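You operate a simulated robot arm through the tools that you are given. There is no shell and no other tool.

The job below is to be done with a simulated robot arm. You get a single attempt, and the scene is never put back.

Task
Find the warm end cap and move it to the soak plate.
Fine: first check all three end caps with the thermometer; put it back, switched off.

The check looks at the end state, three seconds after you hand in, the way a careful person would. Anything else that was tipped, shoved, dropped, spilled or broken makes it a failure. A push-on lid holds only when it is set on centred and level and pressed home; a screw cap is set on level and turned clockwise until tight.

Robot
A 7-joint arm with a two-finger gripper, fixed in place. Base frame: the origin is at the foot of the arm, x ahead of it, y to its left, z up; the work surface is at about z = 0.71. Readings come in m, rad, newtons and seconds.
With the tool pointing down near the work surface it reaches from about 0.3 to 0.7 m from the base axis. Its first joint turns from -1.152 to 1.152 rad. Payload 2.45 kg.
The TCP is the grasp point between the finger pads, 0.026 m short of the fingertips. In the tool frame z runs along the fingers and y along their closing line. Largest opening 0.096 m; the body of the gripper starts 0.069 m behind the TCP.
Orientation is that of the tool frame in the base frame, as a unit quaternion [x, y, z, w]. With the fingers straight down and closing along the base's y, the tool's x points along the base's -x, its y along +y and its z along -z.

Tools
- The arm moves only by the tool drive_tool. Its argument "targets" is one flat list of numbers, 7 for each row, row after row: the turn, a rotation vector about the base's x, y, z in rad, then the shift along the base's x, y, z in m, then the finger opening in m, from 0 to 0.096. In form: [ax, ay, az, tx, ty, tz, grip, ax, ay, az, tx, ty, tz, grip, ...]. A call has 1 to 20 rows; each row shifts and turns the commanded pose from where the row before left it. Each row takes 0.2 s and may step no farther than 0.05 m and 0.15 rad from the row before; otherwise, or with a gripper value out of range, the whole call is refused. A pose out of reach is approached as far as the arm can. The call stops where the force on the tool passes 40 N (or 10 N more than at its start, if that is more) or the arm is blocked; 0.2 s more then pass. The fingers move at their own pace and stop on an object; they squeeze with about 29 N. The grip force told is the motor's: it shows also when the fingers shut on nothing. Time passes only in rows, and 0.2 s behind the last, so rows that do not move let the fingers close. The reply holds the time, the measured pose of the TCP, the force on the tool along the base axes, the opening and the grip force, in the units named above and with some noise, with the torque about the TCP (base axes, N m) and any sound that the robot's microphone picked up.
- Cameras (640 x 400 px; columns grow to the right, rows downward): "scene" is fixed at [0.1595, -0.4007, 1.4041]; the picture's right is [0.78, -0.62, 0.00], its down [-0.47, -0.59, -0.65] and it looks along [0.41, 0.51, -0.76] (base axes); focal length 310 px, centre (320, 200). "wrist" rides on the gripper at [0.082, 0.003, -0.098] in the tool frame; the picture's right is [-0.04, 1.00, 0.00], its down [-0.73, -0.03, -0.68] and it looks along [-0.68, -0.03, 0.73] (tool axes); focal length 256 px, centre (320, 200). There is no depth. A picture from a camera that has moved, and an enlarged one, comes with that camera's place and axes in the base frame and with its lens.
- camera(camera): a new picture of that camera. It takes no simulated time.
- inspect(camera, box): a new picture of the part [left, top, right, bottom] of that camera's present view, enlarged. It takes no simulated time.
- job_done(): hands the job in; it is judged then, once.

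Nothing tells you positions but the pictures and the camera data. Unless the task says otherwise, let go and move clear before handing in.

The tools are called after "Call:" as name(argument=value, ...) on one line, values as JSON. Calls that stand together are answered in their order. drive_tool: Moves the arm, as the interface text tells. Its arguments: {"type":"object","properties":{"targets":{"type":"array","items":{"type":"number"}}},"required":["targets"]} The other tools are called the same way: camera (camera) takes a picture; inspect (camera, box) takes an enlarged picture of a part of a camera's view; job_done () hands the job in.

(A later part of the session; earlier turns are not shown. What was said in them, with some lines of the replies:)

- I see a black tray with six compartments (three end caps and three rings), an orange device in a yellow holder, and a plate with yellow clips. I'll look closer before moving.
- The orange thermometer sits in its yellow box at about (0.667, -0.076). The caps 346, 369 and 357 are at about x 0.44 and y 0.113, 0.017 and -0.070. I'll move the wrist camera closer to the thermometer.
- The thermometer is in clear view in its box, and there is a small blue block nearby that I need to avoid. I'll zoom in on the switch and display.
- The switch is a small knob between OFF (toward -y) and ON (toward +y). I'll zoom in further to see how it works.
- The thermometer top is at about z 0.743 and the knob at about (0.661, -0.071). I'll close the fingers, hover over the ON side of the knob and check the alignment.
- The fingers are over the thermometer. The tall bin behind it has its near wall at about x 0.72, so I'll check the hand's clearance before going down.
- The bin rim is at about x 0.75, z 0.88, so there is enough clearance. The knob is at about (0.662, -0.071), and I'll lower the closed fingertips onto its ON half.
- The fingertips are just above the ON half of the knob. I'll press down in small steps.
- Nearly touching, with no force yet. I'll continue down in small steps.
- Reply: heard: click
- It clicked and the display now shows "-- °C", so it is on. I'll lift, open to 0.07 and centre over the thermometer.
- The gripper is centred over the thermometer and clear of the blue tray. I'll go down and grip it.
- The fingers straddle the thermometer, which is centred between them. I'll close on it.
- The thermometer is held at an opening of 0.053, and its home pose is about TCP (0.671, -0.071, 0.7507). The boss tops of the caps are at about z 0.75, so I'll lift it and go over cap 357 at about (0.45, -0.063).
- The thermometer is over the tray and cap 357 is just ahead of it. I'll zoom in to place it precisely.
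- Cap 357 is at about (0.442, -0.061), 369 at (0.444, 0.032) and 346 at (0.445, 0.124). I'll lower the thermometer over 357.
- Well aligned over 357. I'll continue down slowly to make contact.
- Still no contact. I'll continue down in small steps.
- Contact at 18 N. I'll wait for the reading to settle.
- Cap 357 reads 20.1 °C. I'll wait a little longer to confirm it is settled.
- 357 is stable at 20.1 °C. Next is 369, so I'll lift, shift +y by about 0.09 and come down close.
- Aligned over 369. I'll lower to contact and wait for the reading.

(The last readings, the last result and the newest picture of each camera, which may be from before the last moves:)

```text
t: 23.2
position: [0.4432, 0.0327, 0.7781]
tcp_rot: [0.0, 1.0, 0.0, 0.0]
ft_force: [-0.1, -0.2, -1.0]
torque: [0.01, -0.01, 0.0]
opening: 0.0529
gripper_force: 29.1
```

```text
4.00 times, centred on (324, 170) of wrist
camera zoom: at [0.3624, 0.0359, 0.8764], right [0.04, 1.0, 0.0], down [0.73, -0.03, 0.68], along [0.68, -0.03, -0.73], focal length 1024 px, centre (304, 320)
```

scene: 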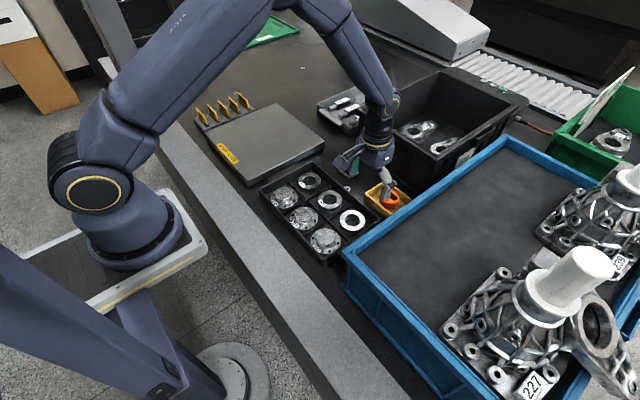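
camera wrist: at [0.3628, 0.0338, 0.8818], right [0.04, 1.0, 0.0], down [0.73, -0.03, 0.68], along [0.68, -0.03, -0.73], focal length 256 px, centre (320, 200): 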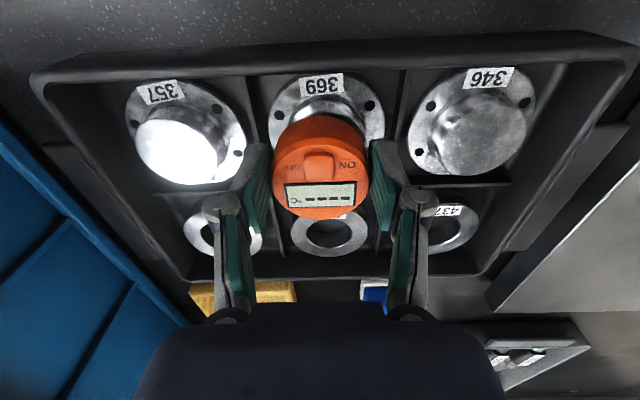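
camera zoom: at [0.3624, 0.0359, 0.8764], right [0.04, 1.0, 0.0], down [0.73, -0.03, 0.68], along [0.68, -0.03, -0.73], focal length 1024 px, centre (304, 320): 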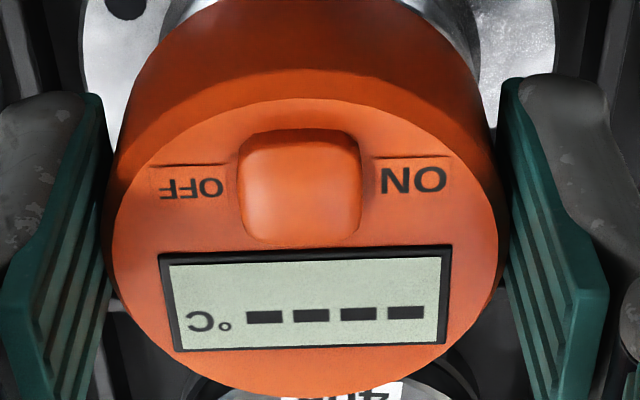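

Call:
drive_tool(targets=[0, 0, 0, 0, 0, -0.001, 0.03, 0, 0, 0, 0, 0, 0, 0.03, 0, 0, 0, 0, 0, 0, 0.03, 0, 0, 0, 0, 0, 0, 0.03, 0, 0, 0, 0, 0, 0, 0.03, 0, 0, 0, 0, 0, 0, 0.03])

Call:
inspect(camera="wrist", box=[260, 120, 388, 220])

```text
t: 24.6
position: [0.4441, 0.0335, 0.777]
tcp_rot: [0.0, 1.0, 0.0, 0.0]
ft_force: [0.2, -0.5, 1.3]
torque: [-0.01, -0.02, 0.03]
opening: 0.053
gripper_force: 29.0
```

```text
4.00 times, centred on (324, 170) of wrist
camera zoom: at [0.3626, 0.0364, 0.8754], right [0.04, 1.0, 0.0], down [0.73, -0.03, 0.68], along [0.68, -0.03, -0.73], focal length 1024 px, centre (304, 320)
```

zoom: 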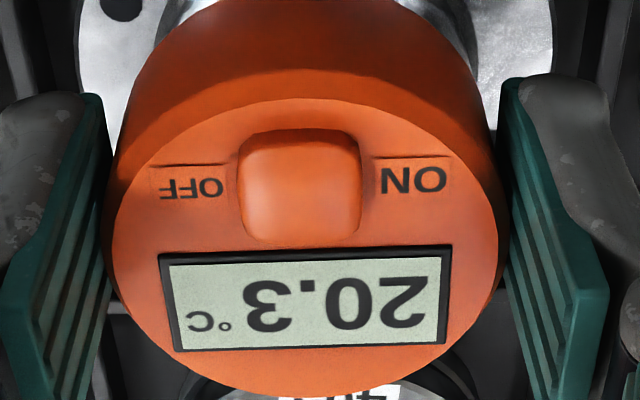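

369 reads 20.3 °C. I'll wait to see if it drifts.

Call:
drive_tool(targets=[0, 0, 0, 0, 0, 0, 0.03, 0, 0, 0, 0, 0, 0, 0.03, 0, 0, 0, 0, 0, 0, 0.03, 0, 0, 0, 0, 0, 0, 0.03, 0, 0, 0, 0, 0, 0, 0.03, 0, 0, 0, 0, 0, 0, 0.03, 0, 0, 0, 0, 0, 0, 0.03, 0, 0, 0, 0, 0, 0, 0.03])

Call:
inspect(camera="wrist", box=[260, 120, 388, 220])

```text
t: 26.4
position: [0.4442, 0.0325, 0.7775]
tcp_rot: [0.0, 1.0, 0.0, -0.001]
ft_force: [0.3, 0.3, 0.1]
torque: [-0.02, -0.03, 0.0]
opening: 0.0528
gripper_force: 29.5
```

```text
4.00 times, centred on (324, 170) of wrist
camera zoom: at [0.3625, 0.0364, 0.8754], right [0.04, 1.0, 0.0], down [0.73, -0.03, 0.68], along [0.68, -0.03, -0.73], focal length 1024 px, centre (304, 320)
```

zoom: 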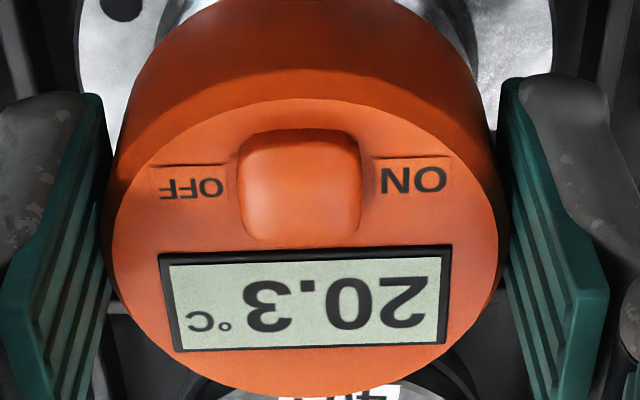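

369 is stable at 20.3 °C, so it is not warm. Next is 346.

Call:
drive_tool(targets=[0, 0, 0, 0, 0, 0.02, 0.03, 0, 0, 0, 0, 0, 0.02, 0.03, 0, 0, 0, 0.0, 0.0305, 0, 0.03, 0, 0, 0, 0, 0.0305, 0, 0.03, 0, 0, 0, 0, 0.0305, 0, 0.03, 0, 0, 0, 0, 0, -0.02, 0.03, 0, 0, 0, 0, 0, -0.013, 0.03, 0, 0, 0, 0, 0, 0, 0.03])

Call:
camera(camera="wrist")

Call:
inspect(camera="scene", box=[250, 160, 330, 220])

```text
t: 28.2
position: [0.4446, 0.1241, 0.7831]
tcp_rot: [0.0, 1.0, 0.0, 0.0]
ft_force: [0.3, 0.8, -0.4]
torque: [0.03, 0.0, 0.02]
opening: 0.053
gripper_force: 29.0
```

```text
taken
camera wrist: at [0.3631, 0.1278, 0.8813], right [0.04, 1.0, 0.0], down [0.73, -0.03, 0.68], along [0.68, -0.03, -0.73], focal length 256 px, centre (320, 200)
```

wrist: 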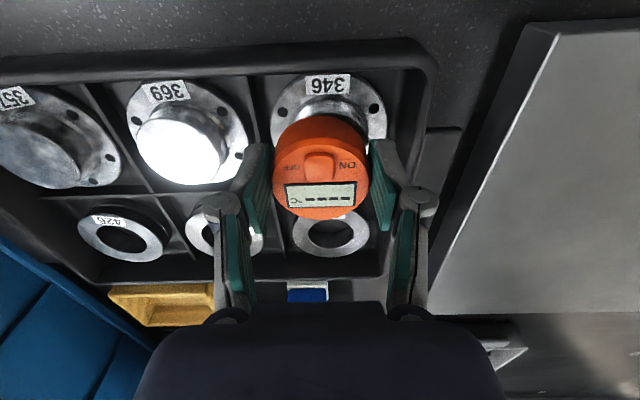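

```text
6.67 times, centred on (290, 190) of scene
camera zoom: at [0.1595, -0.4007, 1.4041], right [0.78, -0.62, 0.0], down [-0.47, -0.59, -0.65], along [0.41, 0.51, -0.76], focal length 2066 px, centre (520, 267)
```

zoom: 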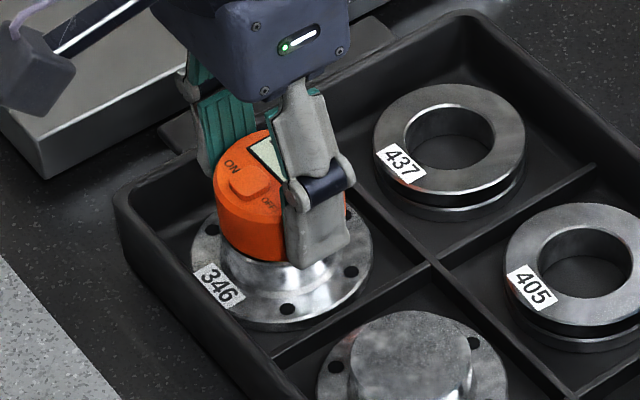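

Aligned over 346. I'll lower to contact.

Call:
drive_tool(targets=[0, 0, 0, 0, 0.001, -0.003, 0.03, 0, 0, 0, 0, 0, -0.0015, 0.03, 0, 0, 0, 0, 0, -0.0012, 0.03, 0, 0, 0, 0, 0, -0.001, 0.03, 0, 0, 0, 0, 0, 0, 0.03, 0, 0, 0, 0, 0, 0, 0.03, 0, 0, 0, 0, 0, 0, 0.03, 0, 0, 0, 0, 0, 0, 0.03, 0, 0, 0, 0, 0, 0, 0.03, 0, 0, 0, 0, 0, 0, 0.03, 0, 0, 0, 0, 0, 0, 0.03])

Call:
inspect(camera="wrist", box=[260, 120, 388, 220])

```text
t: 30.6
position: [0.4436, 0.125, 0.7764]
tcp_rot: [0.0, 1.0, 0.0, -0.001]
ft_force: [0.2, 0.0, -0.9]
torque: [0.01, -0.02, -0.03]
opening: 0.053
gripper_force: 28.6
```

```text
4.00 times, centred on (324, 170) of wrist
camera zoom: at [0.362, 0.1284, 0.8759], right [0.04, 1.0, 0.0], down [0.73, -0.03, 0.68], along [0.68, -0.03, -0.73], focal length 1024 px, centre (304, 320)
```

zoom: 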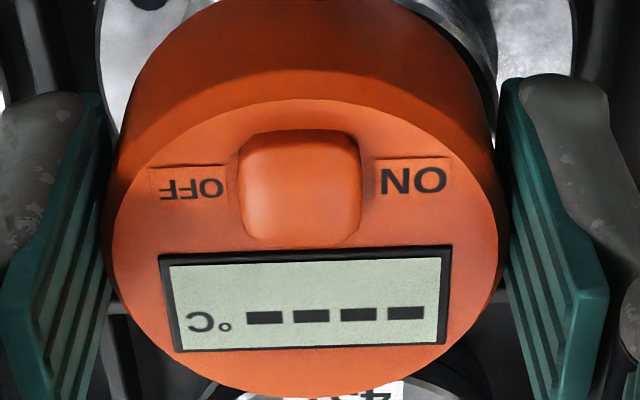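

Not quite in contact, and about 5 mm off-centre toward -y. I'll lift slightly, shift +y and lower a bit more.

Call:
drive_tool(targets=[0, 0, 0, 0, 0.0, 0.003, 0.03, 0, 0, 0, 0, 0.0045, 0, 0.03, 0, 0, 0, 0, 0, -0.002, 0.03, 0, 0, 0, 0, 0, -0.0015, 0.03, 0, 0, 0, 0, 0, -0.0008, 0.03, 0, 0, 0, 0, 0, 0, 0.03, 0, 0, 0, 0, 0, 0, 0.03, 0, 0, 0, 0, 0, 0, 0.03, 0, 0, 0, 0, 0, 0, 0.03, 0, 0, 0, 0, 0, 0, 0.03, 0, 0, 0, 0, 0, 0, 0.03])

Call:
inspect(camera="wrist", box=[260, 120, 388, 220])

```text
t: 33.0
position: [0.4448, 0.1302, 0.7773]
tcp_rot: [0.0, 1.0, 0.0, 0.001]
ft_force: [0.0, 0.6, 16.3]
torque: [-0.02, -0.04, 0.02]
opening: 0.0532
gripper_force: 28.8
```

```text
4.00 times, centred on (324, 170) of wrist
camera zoom: at [0.3631, 0.1331, 0.8744], right [0.04, 1.0, 0.0], down [0.73, -0.03, 0.68], along [0.68, -0.03, -0.73], focal length 1024 px, centre (304, 320)
```

zoom: 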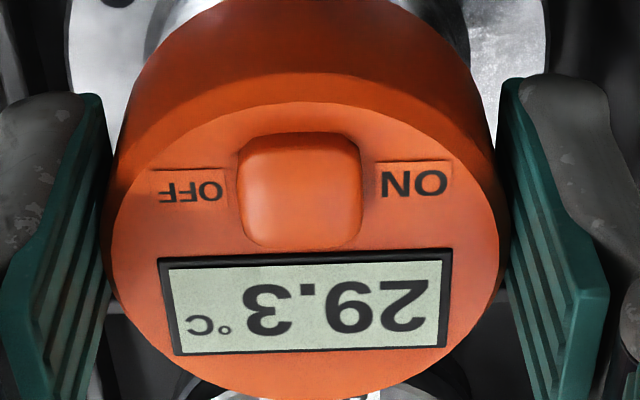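

346 reads 29.3 °C, so it is the warm cap. I'll carry the thermometer back to its box by retracing my moves.

Call:
drive_tool(targets=[0, 0, 0, 0, 0, 0.04, 0.03, 0, 0, 0, 0, 0, 0.04, 0.03, 0, 0, 0, 0.0325, -0.02863, 0, 0.03, 0, 0, 0, 0.0325, -0.02863, 0, 0.03, 0, 0, 0, 0.0325, -0.02863, 0, 0.03, 0, 0, 0, 0.0325, -0.02863, 0, 0.03, 0, 0, 0, 0.0325, -0.02863, 0, 0.03, 0, 0, 0, 0.0325, -0.02863, 0, 0.03, 0, 0, 0, 0.0325, -0.02863, 0, 0.03, 0, 0, 0, 0, 0, -0.03, 0.03, 0, 0, 0, 0, 0, -0.03, 0.03, 0, 0, 0, 0, 0, 0, 0.03])

Call:
camera(camera="wrist")

Call:
inspect(camera="scene", box=[350, 140, 430, 220])

```text
t: 35.6
position: [0.6707, -0.0717, 0.7954]
tcp_rot: [0.0, 1.0, 0.0, 0.0]
ft_force: [-1.1, -0.2, -1.6]
torque: [-0.01, 0.02, 0.02]
opening: 0.0528
gripper_force: 29.1
```

```text
taken
camera wrist: at [0.5894, -0.0678, 0.8939], right [0.04, 1.0, 0.0], down [0.73, -0.03, 0.68], along [0.68, -0.03, -0.73], focal length 256 px, centre (320, 200)
```

wrist: 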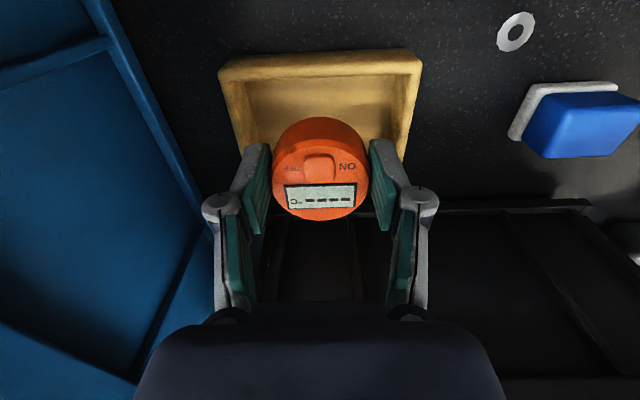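

```text
5.00 times, centred on (390, 180) of scene
camera zoom: at [0.1595, -0.4008, 1.4041], right [0.78, -0.62, 0.0], down [-0.47, -0.59, -0.65], along [0.41, 0.51, -0.76], focal length 1549 px, centre (-30, 300)
```

zoom: 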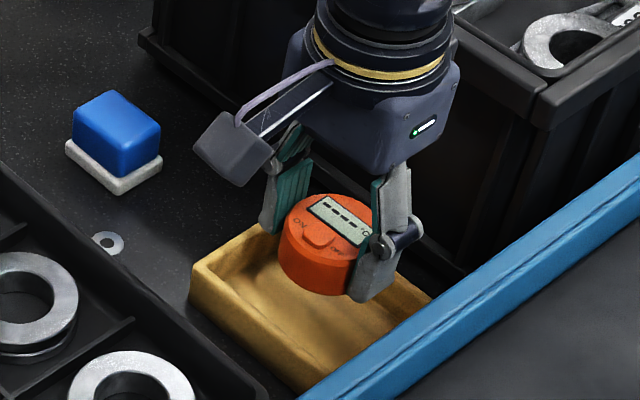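

It is above the box at the original spot. I'll lower it gently until it touches the floor.

Call:
drive_tool(targets=[0, 0, 0, 0, 0, -0.02, 0.03, 0, 0, 0, 0, 0, -0.015, 0.03, 0, 0, 0, 0, 0, -0.007, 0.03, 0, 0, 0, 0, 0, -0.0015, 0.03, 0, 0, 0, 0, 0, -0.0015, 0.03, 0, 0, 0, 0, 0, 0, 0.03])

Call:
inspect(camera="scene", box=[350, 140, 430, 220])

```text
t: 37.0
position: [0.6707, -0.0706, 0.7515]
tcp_rot: [0.0, 1.0, 0.001, 0.0]
ft_force: [1.2, 0.5, -1.8]
torque: [0.03, 0.02, 0.02]
opening: 0.0529
gripper_force: 29.0
```

```text
5.00 times, centred on (390, 180) of scene
camera zoom: at [0.1595, -0.4007, 1.4041], right [0.78, -0.62, 0.0], down [-0.47, -0.59, -0.65], along [0.41, 0.51, -0.76], focal length 1549 px, centre (-30, 300)
```

zoom: 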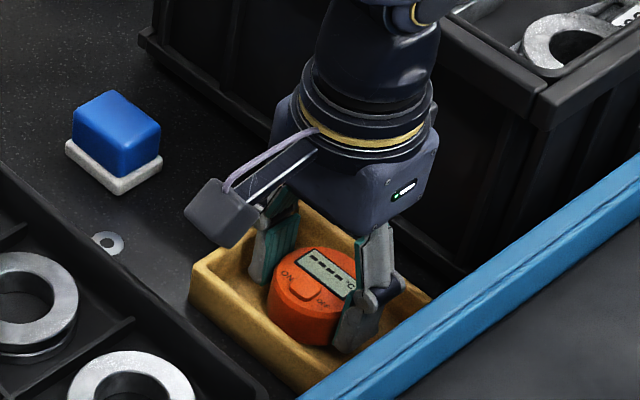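

Call:
drive_tool(targets=[0, 0, 0, 0, 0, -0.001, 0.03, 0, 0, 0, 0, 0, -0.001, 0.03, 0, 0, 0, 0, 0, 0, 0.03])

```text
t: 37.8
position: [0.6713, -0.0697, 0.749]
tcp_rot: [0.001, 1.0, 0.0, 0.0]
ft_force: [-0.5, -0.5, -0.6]
torque: [0.02, -0.05, 0.03]
opening: 0.0525
gripper_force: 29.2
```

Call:
drive_tool(targets=[0, 0, 0, 0, 0, -0.001, 0.03, 0, 0, 0, 0, 0, 0, 0.03])

```text
t: 38.4
position: [0.6704, -0.0715, 0.7494]
tcp_rot: [-0.001, 1.0, 0.0, 0.0]
ft_force: [-0.2, -1.0, 1.9]
torque: [0.03, -0.01, -0.04]
opening: 0.053
gripper_force: 29.4
```

Call:
drive_tool(targets=[0, 0, 0, 0, 0, -0.0008, 0.03, 0, 0, 0, 0, 0, 0, 0.03])

```text
t: 39.0
position: [0.6716, -0.0703, 0.75]
tcp_rot: [0.0, 1.0, 0.0, 0.001]
ft_force: [-3.0, 0.4, 9.7]
torque: [0.03, 0.07, 0.02]
opening: 0.0531
gripper_force: 29.3
```

The thermometer is resting on the box floor. I'll open and lift straight up.

Call:
drive_tool(targets=[0, 0, 0, 0, 0, 0.0005, 0.058, 0, 0, 0, 0, 0, 0, 0.064, 0, 0, 0, 0, 0, 0, 0.07, 0, 0, 0, 0, 0, 0, 0.07, 0, 0, 0, 0, 0, 0.02, 0.07, 0, 0, 0, 0, 0, 0.03, 0.07, 0, 0, 0, -0.01, 0, 0.03, 0.0, 0, 0, 0, 0, 0, 0, 0, 0, 0, 0, 0, 0, 0, 0, 0, 0, 0, 0, 0, 0, 0, 0, 0, 0, 0, 0, 0, 0])

Call:
camera(camera="wrist")

Call:
inspect(camera="scene", box=[350, 140, 430, 220])

```text
t: 41.4
position: [0.662, -0.0713, 0.8292]
tcp_rot: [0.0, 1.0, 0.0, -0.001]
ft_force: [0.0, -0.4, 0.6]
torque: [-0.02, 0.03, -0.01]
opening: 0.0001
gripper_force: 28.3
```

```text
taken
camera wrist: at [0.5804, -0.067, 0.9269], right [0.04, 1.0, 0.0], down [0.73, -0.03, 0.68], along [0.68, -0.03, -0.73], focal length 256 px, centre (320, 200)
```

wrist: 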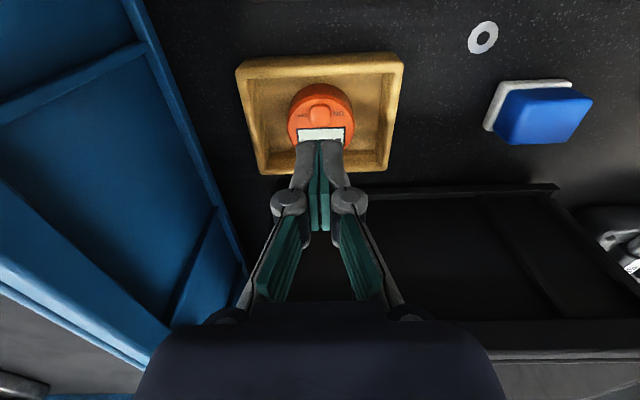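

```text
5.00 times, centred on (390, 180) of scene
camera zoom: at [0.1595, -0.4007, 1.4041], right [0.78, -0.62, 0.0], down [-0.47, -0.59, -0.65], along [0.41, 0.51, -0.76], focal length 1549 px, centre (-30, 300)
```

zoom: 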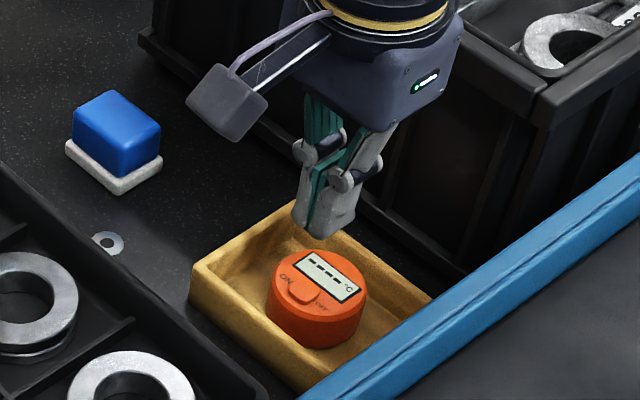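

The thermometer is back and still on. The knob is at (0.663, -0.071), so I'll press its OFF half.

Call:
drive_tool(targets=[0, 0, 0, 0, -0.0082, -0.02, 0.0, 0, 0, 0, 0, 0, -0.02, 0.0, 0, 0, 0, 0, 0, -0.014, 0.0, 0, 0, 0, 0, 0, 0, 0.0])

Call:
inspect(camera="scene", box=[370, 160, 418, 208])

Call:
inspect(camera="wrist", box=[240, 80, 400, 220])

```text
t: 42.4
position: [0.6623, -0.0793, 0.7753]
tcp_rot: [0.0, 1.0, 0.0, 0.0]
ft_force: [0.0, 0.3, 0.2]
torque: [0.02, -0.01, 0.04]
opening: 0.0
gripper_force: 28.4
```

```text
8.33 times, centred on (394, 184) of scene
camera zoom: at [0.1595, -0.4007, 1.4041], right [0.78, -0.62, 0.0], down [-0.47, -0.59, -0.65], along [0.41, 0.51, -0.76], focal length 2582 px, centre (-297, 333)
```

zoom: 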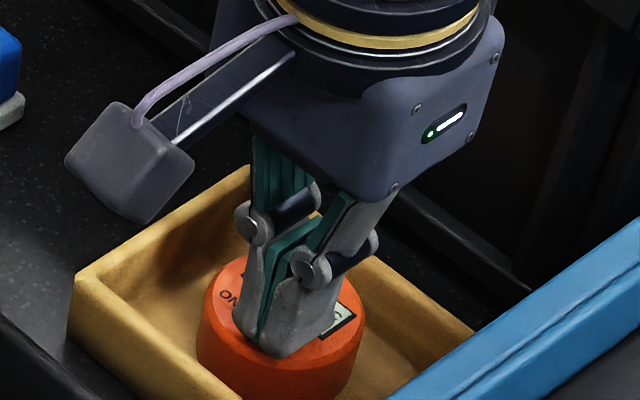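

```text
2.86 times, centred on (320, 150) of wrist
camera zoom: at [0.5807, -0.0756, 0.8733], right [0.04, 1.0, 0.0], down [0.73, -0.03, 0.68], along [0.68, -0.03, -0.73], focal length 731 px, centre (320, 343)
```

zoom: 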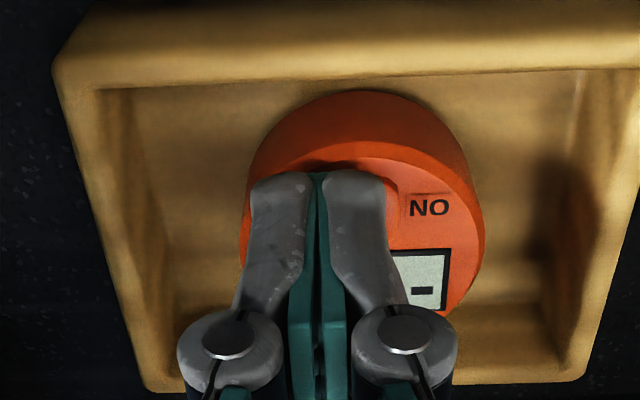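

Call:
drive_tool(targets=[0, 0, 0, 0, 0, -0.002, 0.0, 0, 0, 0, 0, 0, -0.0015, 0.0, 0, 0, 0, 0, 0, 0, 0])

Call:
inspect(camera="wrist", box=[240, 80, 400, 220])

```text
t: 43.2
position: [0.6611, -0.0788, 0.7697]
tcp_rot: [0.0, 1.0, 0.0, 0.0]
ft_force: [0.3, -0.7, 2.8]
torque: [-0.03, -0.01, 0.02]
opening: 0.0
gripper_force: 28.9
heard: click
```

```text
2.86 times, centred on (320, 150) of wrist
camera zoom: at [0.5803, -0.0751, 0.8693], right [0.04, 1.0, 0.0], down [0.73, -0.03, 0.68], along [0.68, -0.03, -0.73], focal length 731 px, centre (320, 343)
```

zoom: 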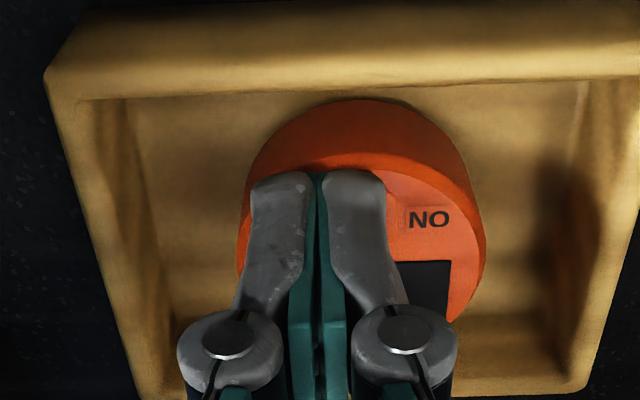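

It clicked and the display is dark, so the thermometer is off. I'll lift clear and go to the warm cap, 346.

Call:
drive_tool(targets=[0, 0, 0, 0, 0, 0.02, 0.0, 0, 0, 0, 0, 0, 0.04, 0.0, 0, 0, 0, 0, 0, 0.03, 0.06, 0, 0, 0, -0.0312, 0.03, 0, 0.06, 0, 0, 0, -0.0312, 0.03, 0, 0.06, 0, 0, 0, -0.0312, 0.03, 0, 0.06, 0, 0, 0, -0.0312, 0.03, 0, 0.06, 0, 0, 0, -0.0312, 0.03, 0, 0.06, 0, 0, 0, -0.0312, 0.03, 0, 0.06, 0, 0, 0, -0.0312, 0.03, 0, 0.06, 0, 0, 0, 0, 0, 0, 0.06])

Call:
camera(camera="wrist")

Call:
camera(camera="scene")

Call:
inspect(camera="scene", box=[360, 160, 420, 220])

```text
t: 45.6
position: [0.4419, 0.1326, 0.8604]
tcp_rot: [0.0, 1.0, 0.0, -0.001]
ft_force: [-0.2, 0.6, 0.7]
torque: [0.01, 0.0, 0.03]
opening: 0.06
gripper_force: 0.1
```

```text
taken
camera wrist: at [0.3602, 0.1364, 0.9576], right [0.04, 1.0, 0.0], down [0.73, -0.03, 0.68], along [0.68, -0.03, -0.73], focal length 256 px, centre (320, 200)
```

wrist: 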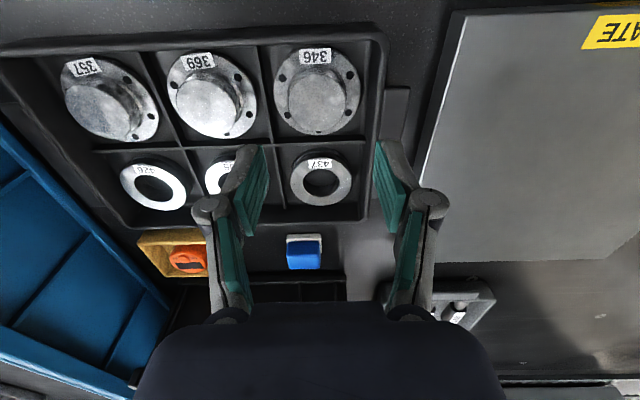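

```text
taken
```

scene: 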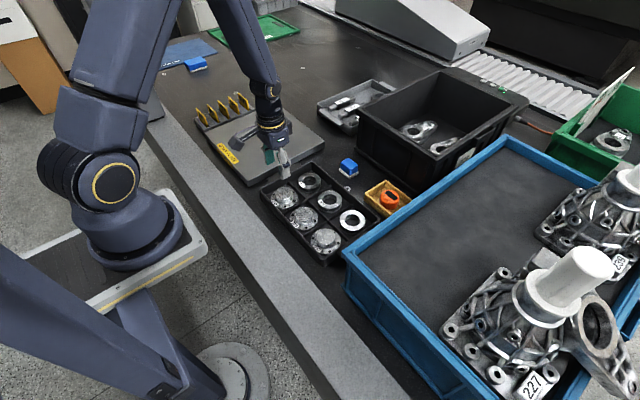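

```text
6.67 times, centred on (390, 190) of scene
camera zoom: at [0.1595, -0.4007, 1.4041], right [0.78, -0.62, 0.0], down [-0.47, -0.59, -0.65], along [0.41, 0.51, -0.76], focal length 2066 px, centre (-147, 267)
```

zoom: 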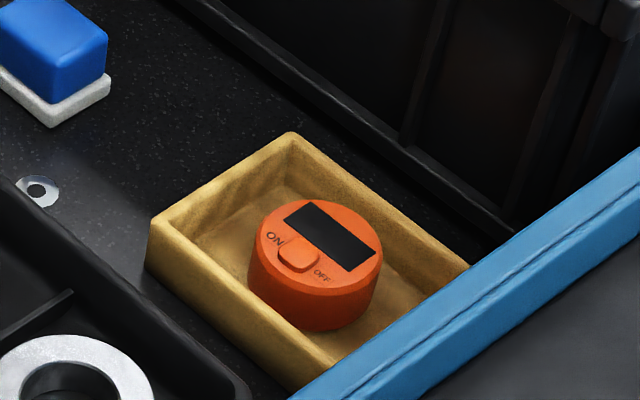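

The thermometer is back in its box and off. I'll zoom in on cap 346 and the soak plate to place them accurately.

Call:
inspect(camera="wrist", box=[250, 30, 410, 150])

Call:
inspect(camera="scene", box=[180, 80, 340, 210])

```text
3.33 times, centred on (330, 90) of wrist
camera zoom: at [0.3602, 0.1364, 0.9576], right [0.04, 1.0, 0.0], down [0.73, -0.03, 0.68], along [0.68, -0.03, -0.73], focal length 853 px, centre (287, 567)
```

zoom: 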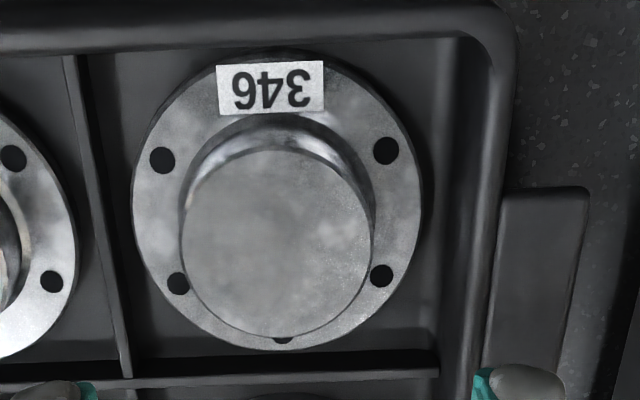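

```text
3.08 times, centred on (260, 145) of scene
camera zoom: at [0.1595, -0.4007, 1.4041], right [0.78, -0.62, 0.0], down [-0.47, -0.59, -0.65], along [0.41, 0.51, -0.76], focal length 953 px, centre (505, 369)
```

zoom: 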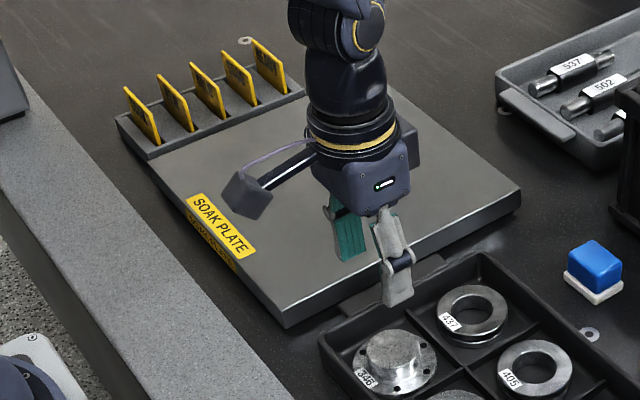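

Cap 346 is centred at about (0.445, 0.130). I'll centre on it and lower partway.

Call:
drive_tool(targets=[0, 0, 0, 0.003, -0.0026, -0.03, 0.062, 0, 0, 0, 0, 0, -0.03, 0.062, 0, 0, 0, 0, 0, -0.02, 0.062, 0, 0, 0, 0, 0, -0.01, 0.062, 0, 0, 0, 0, 0, 0, 0.062])

Call:
camera(camera="wrist")

Call:
inspect(camera="scene", box=[250, 160, 330, 220])

```text
t: 46.8
position: [0.4463, 0.1292, 0.769]
tcp_rot: [0.0, 1.0, 0.001, 0.0]
ft_force: [0.2, -0.6, -0.8]
torque: [0.01, 0.02, 0.01]
opening: 0.062
gripper_force: 0.0
```

```text
taken
camera wrist: at [0.3637, 0.1319, 0.8675], right [0.04, 1.0, 0.0], down [0.73, -0.03, 0.68], along [0.68, -0.03, -0.73], focal length 256 px, centre (320, 200)
```

wrist: 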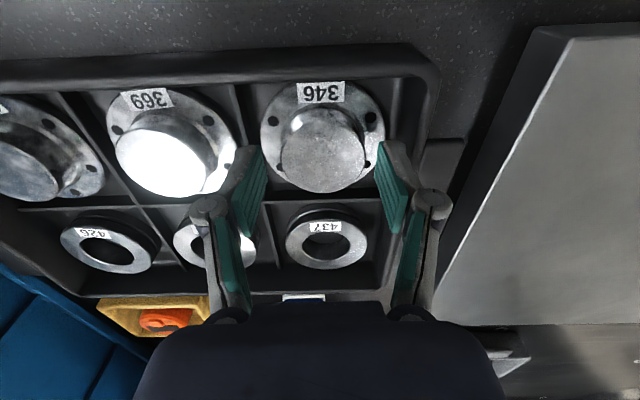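

```text
6.67 times, centred on (290, 190) of scene
camera zoom: at [0.1595, -0.4007, 1.4041], right [0.78, -0.62, 0.0], down [-0.47, -0.59, -0.65], along [0.41, 0.51, -0.76], focal length 2066 px, centre (520, 267)
```

zoom: 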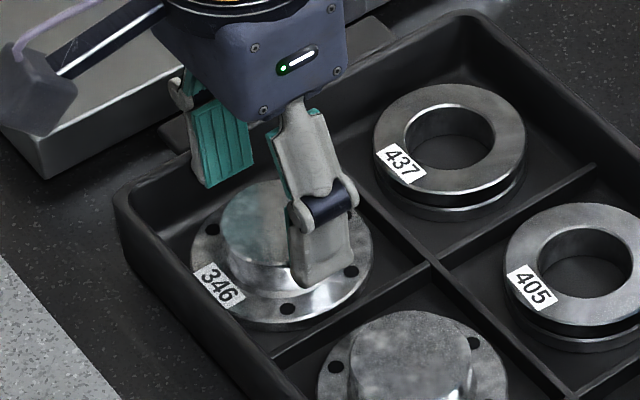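

Centred. I'll lower the last bit and check.

Call:
drive_tool(targets=[0, 0, 0, 0.001, 0.001, -0.006, 0.062, 0, 0, 0, 0, 0, -0.005, 0.062, 0, 0, 0, 0, 0, 0, 0.062])

Call:
inspect(camera="scene", box=[250, 160, 330, 220])

Call:
inspect(camera="wrist", box=[220, 60, 440, 240])

```text
t: 47.6
position: [0.4461, 0.1297, 0.7595]
tcp_rot: [-0.001, 1.0, 0.0, 0.0]
ft_force: [0.1, -0.8, -0.1]
torque: [-0.02, -0.02, -0.03]
opening: 0.062
gripper_force: 0.1
```

```text
6.67 times, centred on (290, 190) of scene
camera zoom: at [0.1595, -0.4007, 1.4041], right [0.78, -0.62, 0.0], down [-0.47, -0.59, -0.65], along [0.41, 0.51, -0.76], focal length 2066 px, centre (520, 267)
```

zoom: 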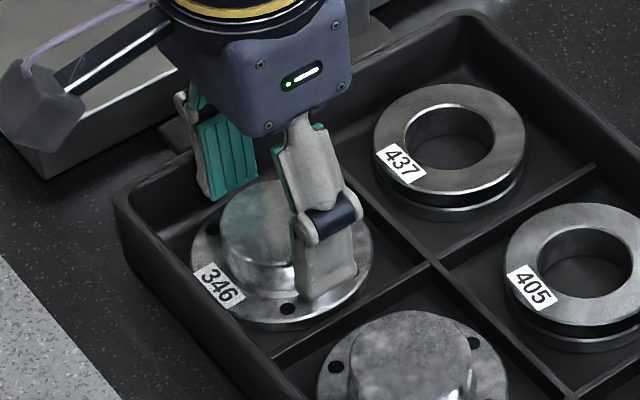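

```text
2.22 times, centred on (330, 150) of wrist
camera zoom: at [0.3656, 0.133, 0.8571], right [0.04, 1.0, 0.0], down [0.73, -0.03, 0.68], along [0.68, -0.03, -0.73], focal length 569 px, centre (298, 311)
```

zoom: 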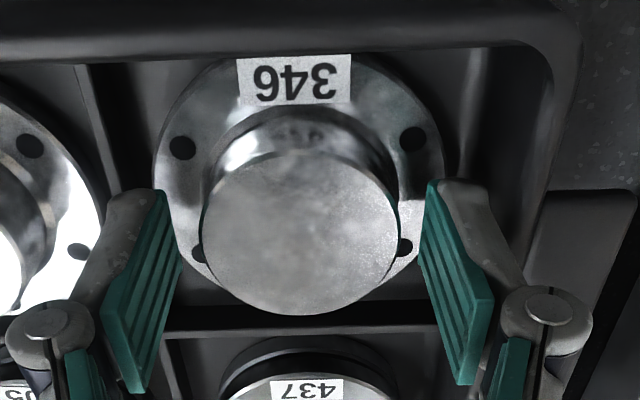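

The fingers straddle the boss above the flange. I'll go 3 mm lower and close.

Call:
drive_tool(targets=[0, 0, 0, 0, 0, -0.003, 0.062, 0, 0, 0, 0, 0, 0, 0.055, 0, 0, 0, 0, 0, 0, 0.045, 0, 0, 0, 0, 0, 0, 0.035, 0, 0, 0, 0, 0, 0, 0.025, 0, 0, 0, 0, 0, 0, 0.025])

Call:
inspect(camera="wrist", box=[220, 60, 440, 240])

```text
t: 49.0
position: [0.447, 0.1304, 0.756]
tcp_rot: [0.0, 1.0, 0.0, 0.0]
ft_force: [-0.1, 1.4, 2.5]
torque: [0.03, 0.01, 0.0]
opening: 0.0494
gripper_force: 29.6
```

```text
2.22 times, centred on (330, 150) of wrist
camera zoom: at [0.3657, 0.1329, 0.8543], right [0.04, 1.0, 0.0], down [0.73, -0.03, 0.68], along [0.68, -0.03, -0.73], focal length 569 px, centre (298, 311)
```

zoom: 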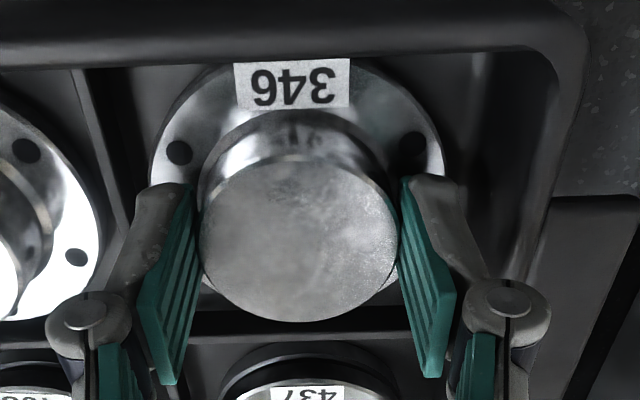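

Cap 346 is gripped. The soak plate spans about x 0.40–0.69 and y 0.235–0.54 with its top near z 0.745, so I'll lift and move over about (0.50, 0.36).

Call:
drive_tool(targets=[0, 0, 0, 0, 0, 0.015, 0.025, 0, 0, 0, 0, 0, 0.04, 0.025, 0, 0, 0, 0, 0, 0.04, 0.025, 0, 0, 0, 0.0088, 0.0383, 0, 0.025, 0, 0, 0, 0.0088, 0.0383, 0, 0.025, 0, 0, 0, 0.0088, 0.0383, 0, 0.025, 0, 0, 0, 0.0088, 0.0383, 0, 0.025, 0, 0, 0, 0.0088, 0.0383, 0, 0.025, 0, 0, 0, 0.0088, 0.0383, 0, 0.025, 0, 0, 0, 0, 0, 0, 0.025])

Call:
camera(camera="wrist")

Call:
inspect(camera="scene", box=[180, 80, 340, 210])

```text
t: 51.2
position: [0.5001, 0.3597, 0.8512]
tcp_rot: [0.0, 1.0, 0.0, 0.0]
ft_force: [0.0, -0.1, -1.7]
torque: [-0.01, 0.02, -0.03]
opening: 0.0493
gripper_force: 29.0
```

```text
taken
camera wrist: at [0.4188, 0.3636, 0.9495], right [0.04, 1.0, 0.0], down [0.73, -0.03, 0.68], along [0.68, -0.03, -0.73], focal length 256 px, centre (320, 200)
```

wrist: 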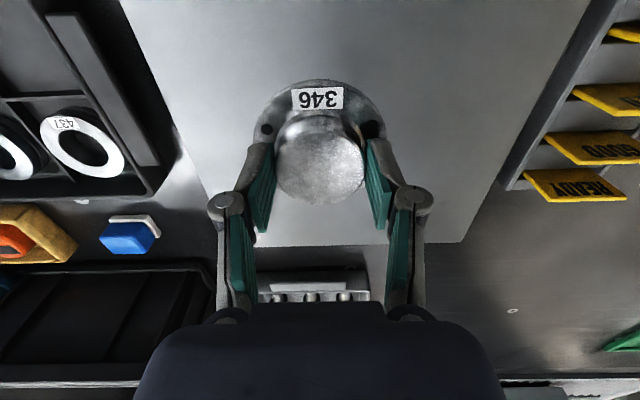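

```text
3.08 times, centred on (260, 145) of scene
camera zoom: at [0.1596, -0.4007, 1.4041], right [0.78, -0.62, 0.0], down [-0.47, -0.59, -0.65], along [0.41, 0.51, -0.76], focal length 953 px, centre (505, 369)
```

zoom: 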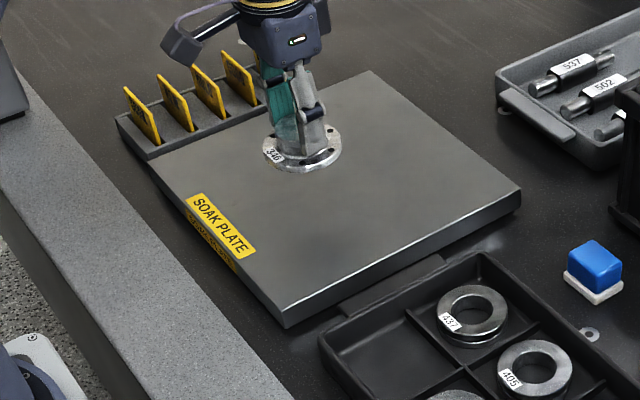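

Cap 346 is over the middle of the plate. I'll lower it towards the surface.

Call:
drive_tool(targets=[0, 0, 0, 0, 0, -0.025, 0.025, 0, 0, 0, 0, 0, -0.02, 0.025, 0, 0, 0, 0, 0, -0.008, 0.025, 0, 0, 0, 0, 0, 0, 0.025])

Call:
inspect(camera="scene", box=[220, 90, 300, 150])

```text
t: 52.2
position: [0.499, 0.3599, 0.7976]
tcp_rot: [0.001, 1.0, 0.0, 0.0]
ft_force: [0.1, 0.1, -2.4]
torque: [0.04, 0.01, 0.01]
opening: 0.0495
gripper_force: 28.8
```

```text
6.67 times, centred on (260, 120) of scene
camera zoom: at [0.1595, -0.4007, 1.4041], right [0.78, -0.62, 0.0], down [-0.47, -0.59, -0.65], along [0.41, 0.51, -0.76], focal length 2066 px, centre (720, 733)
```

zoom: 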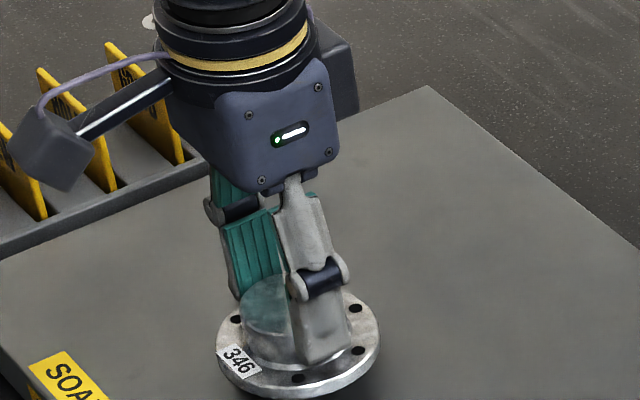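

Call:
drive_tool(targets=[0, 0, 0, 0, 0, -0.003, 0.025, 0, 0, 0, 0, 0, -0.002, 0.025, 0, 0, 0, 0, 0, -0.002, 0.025, 0, 0, 0, 0, 0, 0, 0.025])

Call:
inspect(camera="scene", box=[220, 90, 300, 150])

```text
t: 53.2
position: [0.5003, 0.3601, 0.7916]
tcp_rot: [-0.001, 1.0, 0.0, 0.0]
ft_force: [-0.1, -0.5, -1.6]
torque: [0.03, 0.0, 0.05]
opening: 0.0493
gripper_force: 29.3
```

```text
6.67 times, centred on (260, 120) of scene
camera zoom: at [0.1595, -0.4007, 1.4041], right [0.78, -0.62, 0.0], down [-0.47, -0.59, -0.65], along [0.41, 0.51, -0.76], focal length 2066 px, centre (720, 733)
```

zoom: 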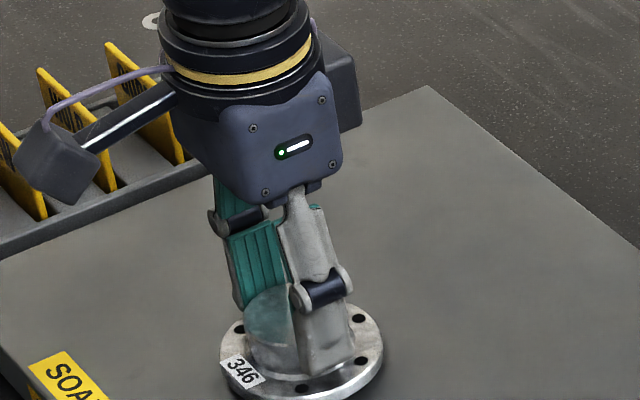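

Call:
drive_tool(targets=[0, 0, 0, 0, 0, -0.0015, 0.025, 0, 0, 0, 0, 0, -0.0015, 0.025, 0, 0, 0, 0, 0, 0, 0.025])

Call:
inspect(camera="scene", box=[220, 90, 300, 150])

```text
t: 54.0
position: [0.5, 0.3603, 0.7887]
tcp_rot: [0.001, 1.0, 0.0, 0.0]
ft_force: [0.3, -0.9, -2.8]
torque: [0.0, -0.03, -0.02]
opening: 0.0492
gripper_force: 29.0
```

```text
6.67 times, centred on (260, 120) of scene
camera zoom: at [0.1595, -0.4007, 1.4041], right [0.78, -0.62, 0.0], down [-0.47, -0.59, -0.65], along [0.41, 0.51, -0.76], focal length 2066 px, centre (720, 733)
```

zoom: 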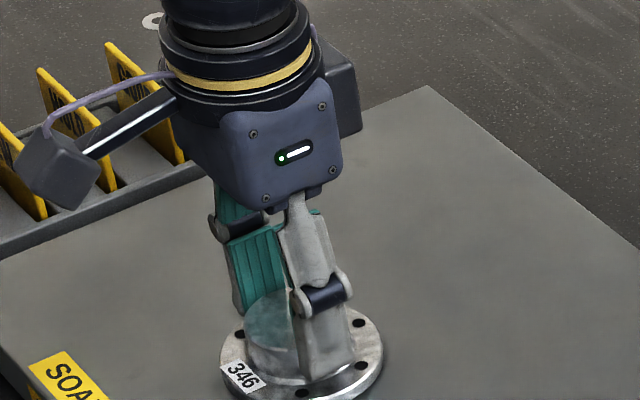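

Call:
drive_tool(targets=[0, 0, 0, 0, 0, -0.0015, 0.025, 0, 0, 0, 0, 0, -0.0015, 0.025, 0, 0, 0, 0, 0, 0, 0.025])

```text
t: 54.8
position: [0.4985, 0.3603, 0.7857]
tcp_rot: [0.0, 1.0, 0.0, 0.0]
ft_force: [-3.5, -2.6, 8.6]
torque: [-0.16, 0.04, -0.04]
opening: 0.0494
gripper_force: 28.7
```

The cap is touching the plate at about 9 N. I'll release and lift away.

Call:
drive_tool(targets=[0, 0, 0, 0, 0, 0, 0.052, 0, 0, 0, 0, 0, 0, 0.058, 0, 0, 0, 0, 0, 0, 0.066, 0, 0, 0, 0, 0, 0, 0.07, 0, 0, 0, 0, 0, 0, 0.07, 0, 0, 0, 0, 0, 0.02, 0.07, 0, 0, 0, 0, 0, 0.04, 0.07, 0, 0, 0, -0.01, -0.01, 0.04, 0.07, 0, 0, 0, -0.02, -0.03, 0.02, 0.07, 0, 0, 0, -0.02, -0.04, 0, 0.07, 0, 0, 0, -0.02, -0.04, 0, 0.07, 0, 0, 0, 0, 0, 0, 0.07])

Call:
camera(camera="scene")

Call:
inspect(camera="scene", box=[200, 80, 440, 260])

Call:
camera(camera="wrist")

```text
t: 57.4
position: [0.4314, 0.2402, 0.9058]
tcp_rot: [0.0, 1.0, 0.0, 0.0]
ft_force: [0.2, -0.2, 1.0]
torque: [0.0, 0.01, 0.01]
opening: 0.07
gripper_force: 0.1
```

```text
taken
```

scene: 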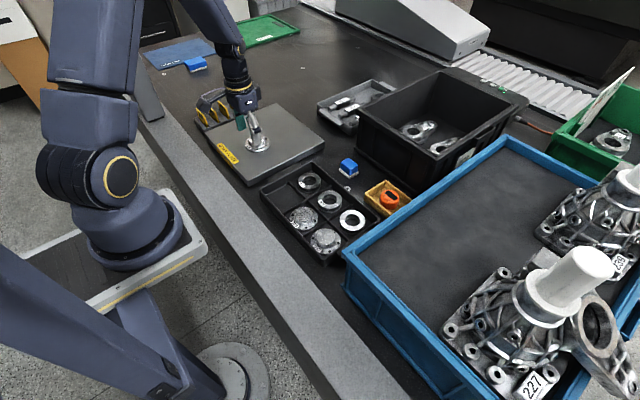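

```text
2.22 times, centred on (320, 170) of scene
camera zoom: at [0.1595, -0.4008, 1.4041], right [0.78, -0.62, 0.0], down [-0.47, -0.59, -0.65], along [0.41, 0.51, -0.76], focal length 688 px, centre (320, 267)
```

zoom: 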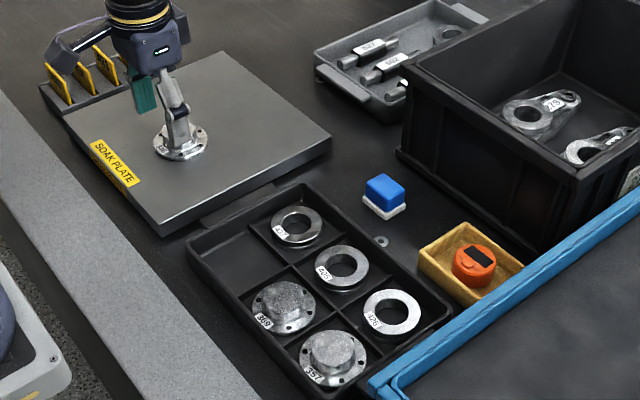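

```text
taken
camera wrist: at [0.348, 0.244, 1.0044], right [0.04, 1.0, 0.0], down [0.73, -0.03, 0.68], along [0.68, -0.03, -0.73], focal length 256 px, centre (320, 200)
```

wrist: 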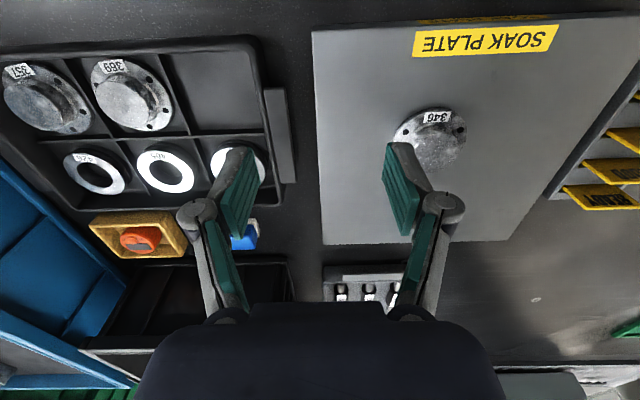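

Cap 346 is on the plate, the thermometer is boxed with a dark display, and the other parts look undisturbed. I'll take one last zoomed look before handing in.

Call:
inspect(camera="wrist", box=[380, 90, 640, 230])

Call:
inspect(camera="scene", box=[360, 160, 420, 220])

Call:
inspect(camera="scene", box=[180, 80, 280, 160])

```text
2.46 times, centred on (510, 160) of wrist
camera zoom: at [0.348, 0.244, 1.0044], right [0.04, 1.0, 0.0], down [0.73, -0.03, 0.68], along [0.68, -0.03, -0.73], focal length 630 px, centre (-148, 298)
```

zoom: 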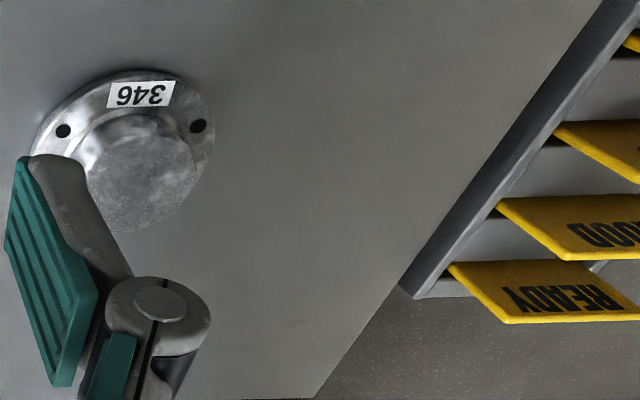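

```text
6.67 times, centred on (390, 190) of scene
camera zoom: at [0.1595, -0.4008, 1.4041], right [0.78, -0.62, 0.0], down [-0.47, -0.59, -0.65], along [0.41, 0.51, -0.76], focal length 2066 px, centre (-147, 267)
```

zoom: 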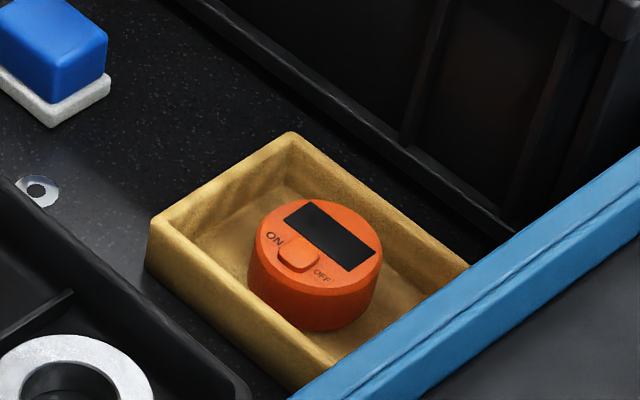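

```text
5.00 times, centred on (230, 120) of scene
camera zoom: at [0.1595, -0.4008, 1.4041], right [0.78, -0.62, 0.0], down [-0.47, -0.59, -0.65], along [0.41, 0.51, -0.76], focal length 1549 px, centre (770, 600)
```

zoom: 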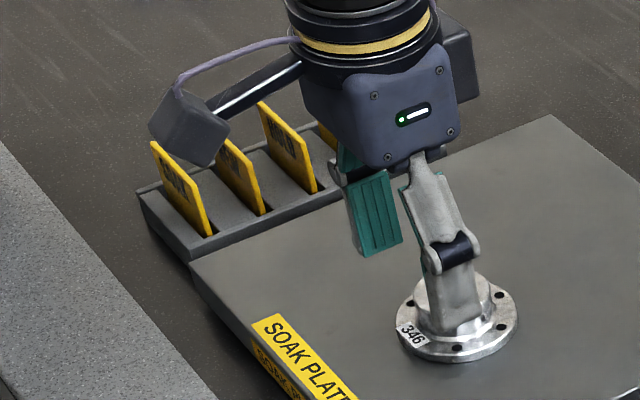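

Everything is in place: cap 346 sits flat on the soak plate, the thermometer is in its box switched off, and the gripper is clear. I'm handing the job in.

Call:
job_done()

```text
The job is handed in.
```

The warm end cap is 346, and it now sits flat near the middle of the soak plate. I checked all three caps with the thermometer before moving anything:

| End cap | Reading |
|---|---|
| 357 | 20.1 °C |
| 369 | 20.3 °C |
| 346 | 29.3 °C |

The readings for 357 and 369 held steady over a second look. I read 346 once, and at 9 °C above the other two it was clearly the warm one.

The thermometer is back in its yellow box, switched off with a dark display. In the last pictures the gripper was open and clear of the cap, and nothing else looked tipped or moved. The job is handed in; no verdict came back.
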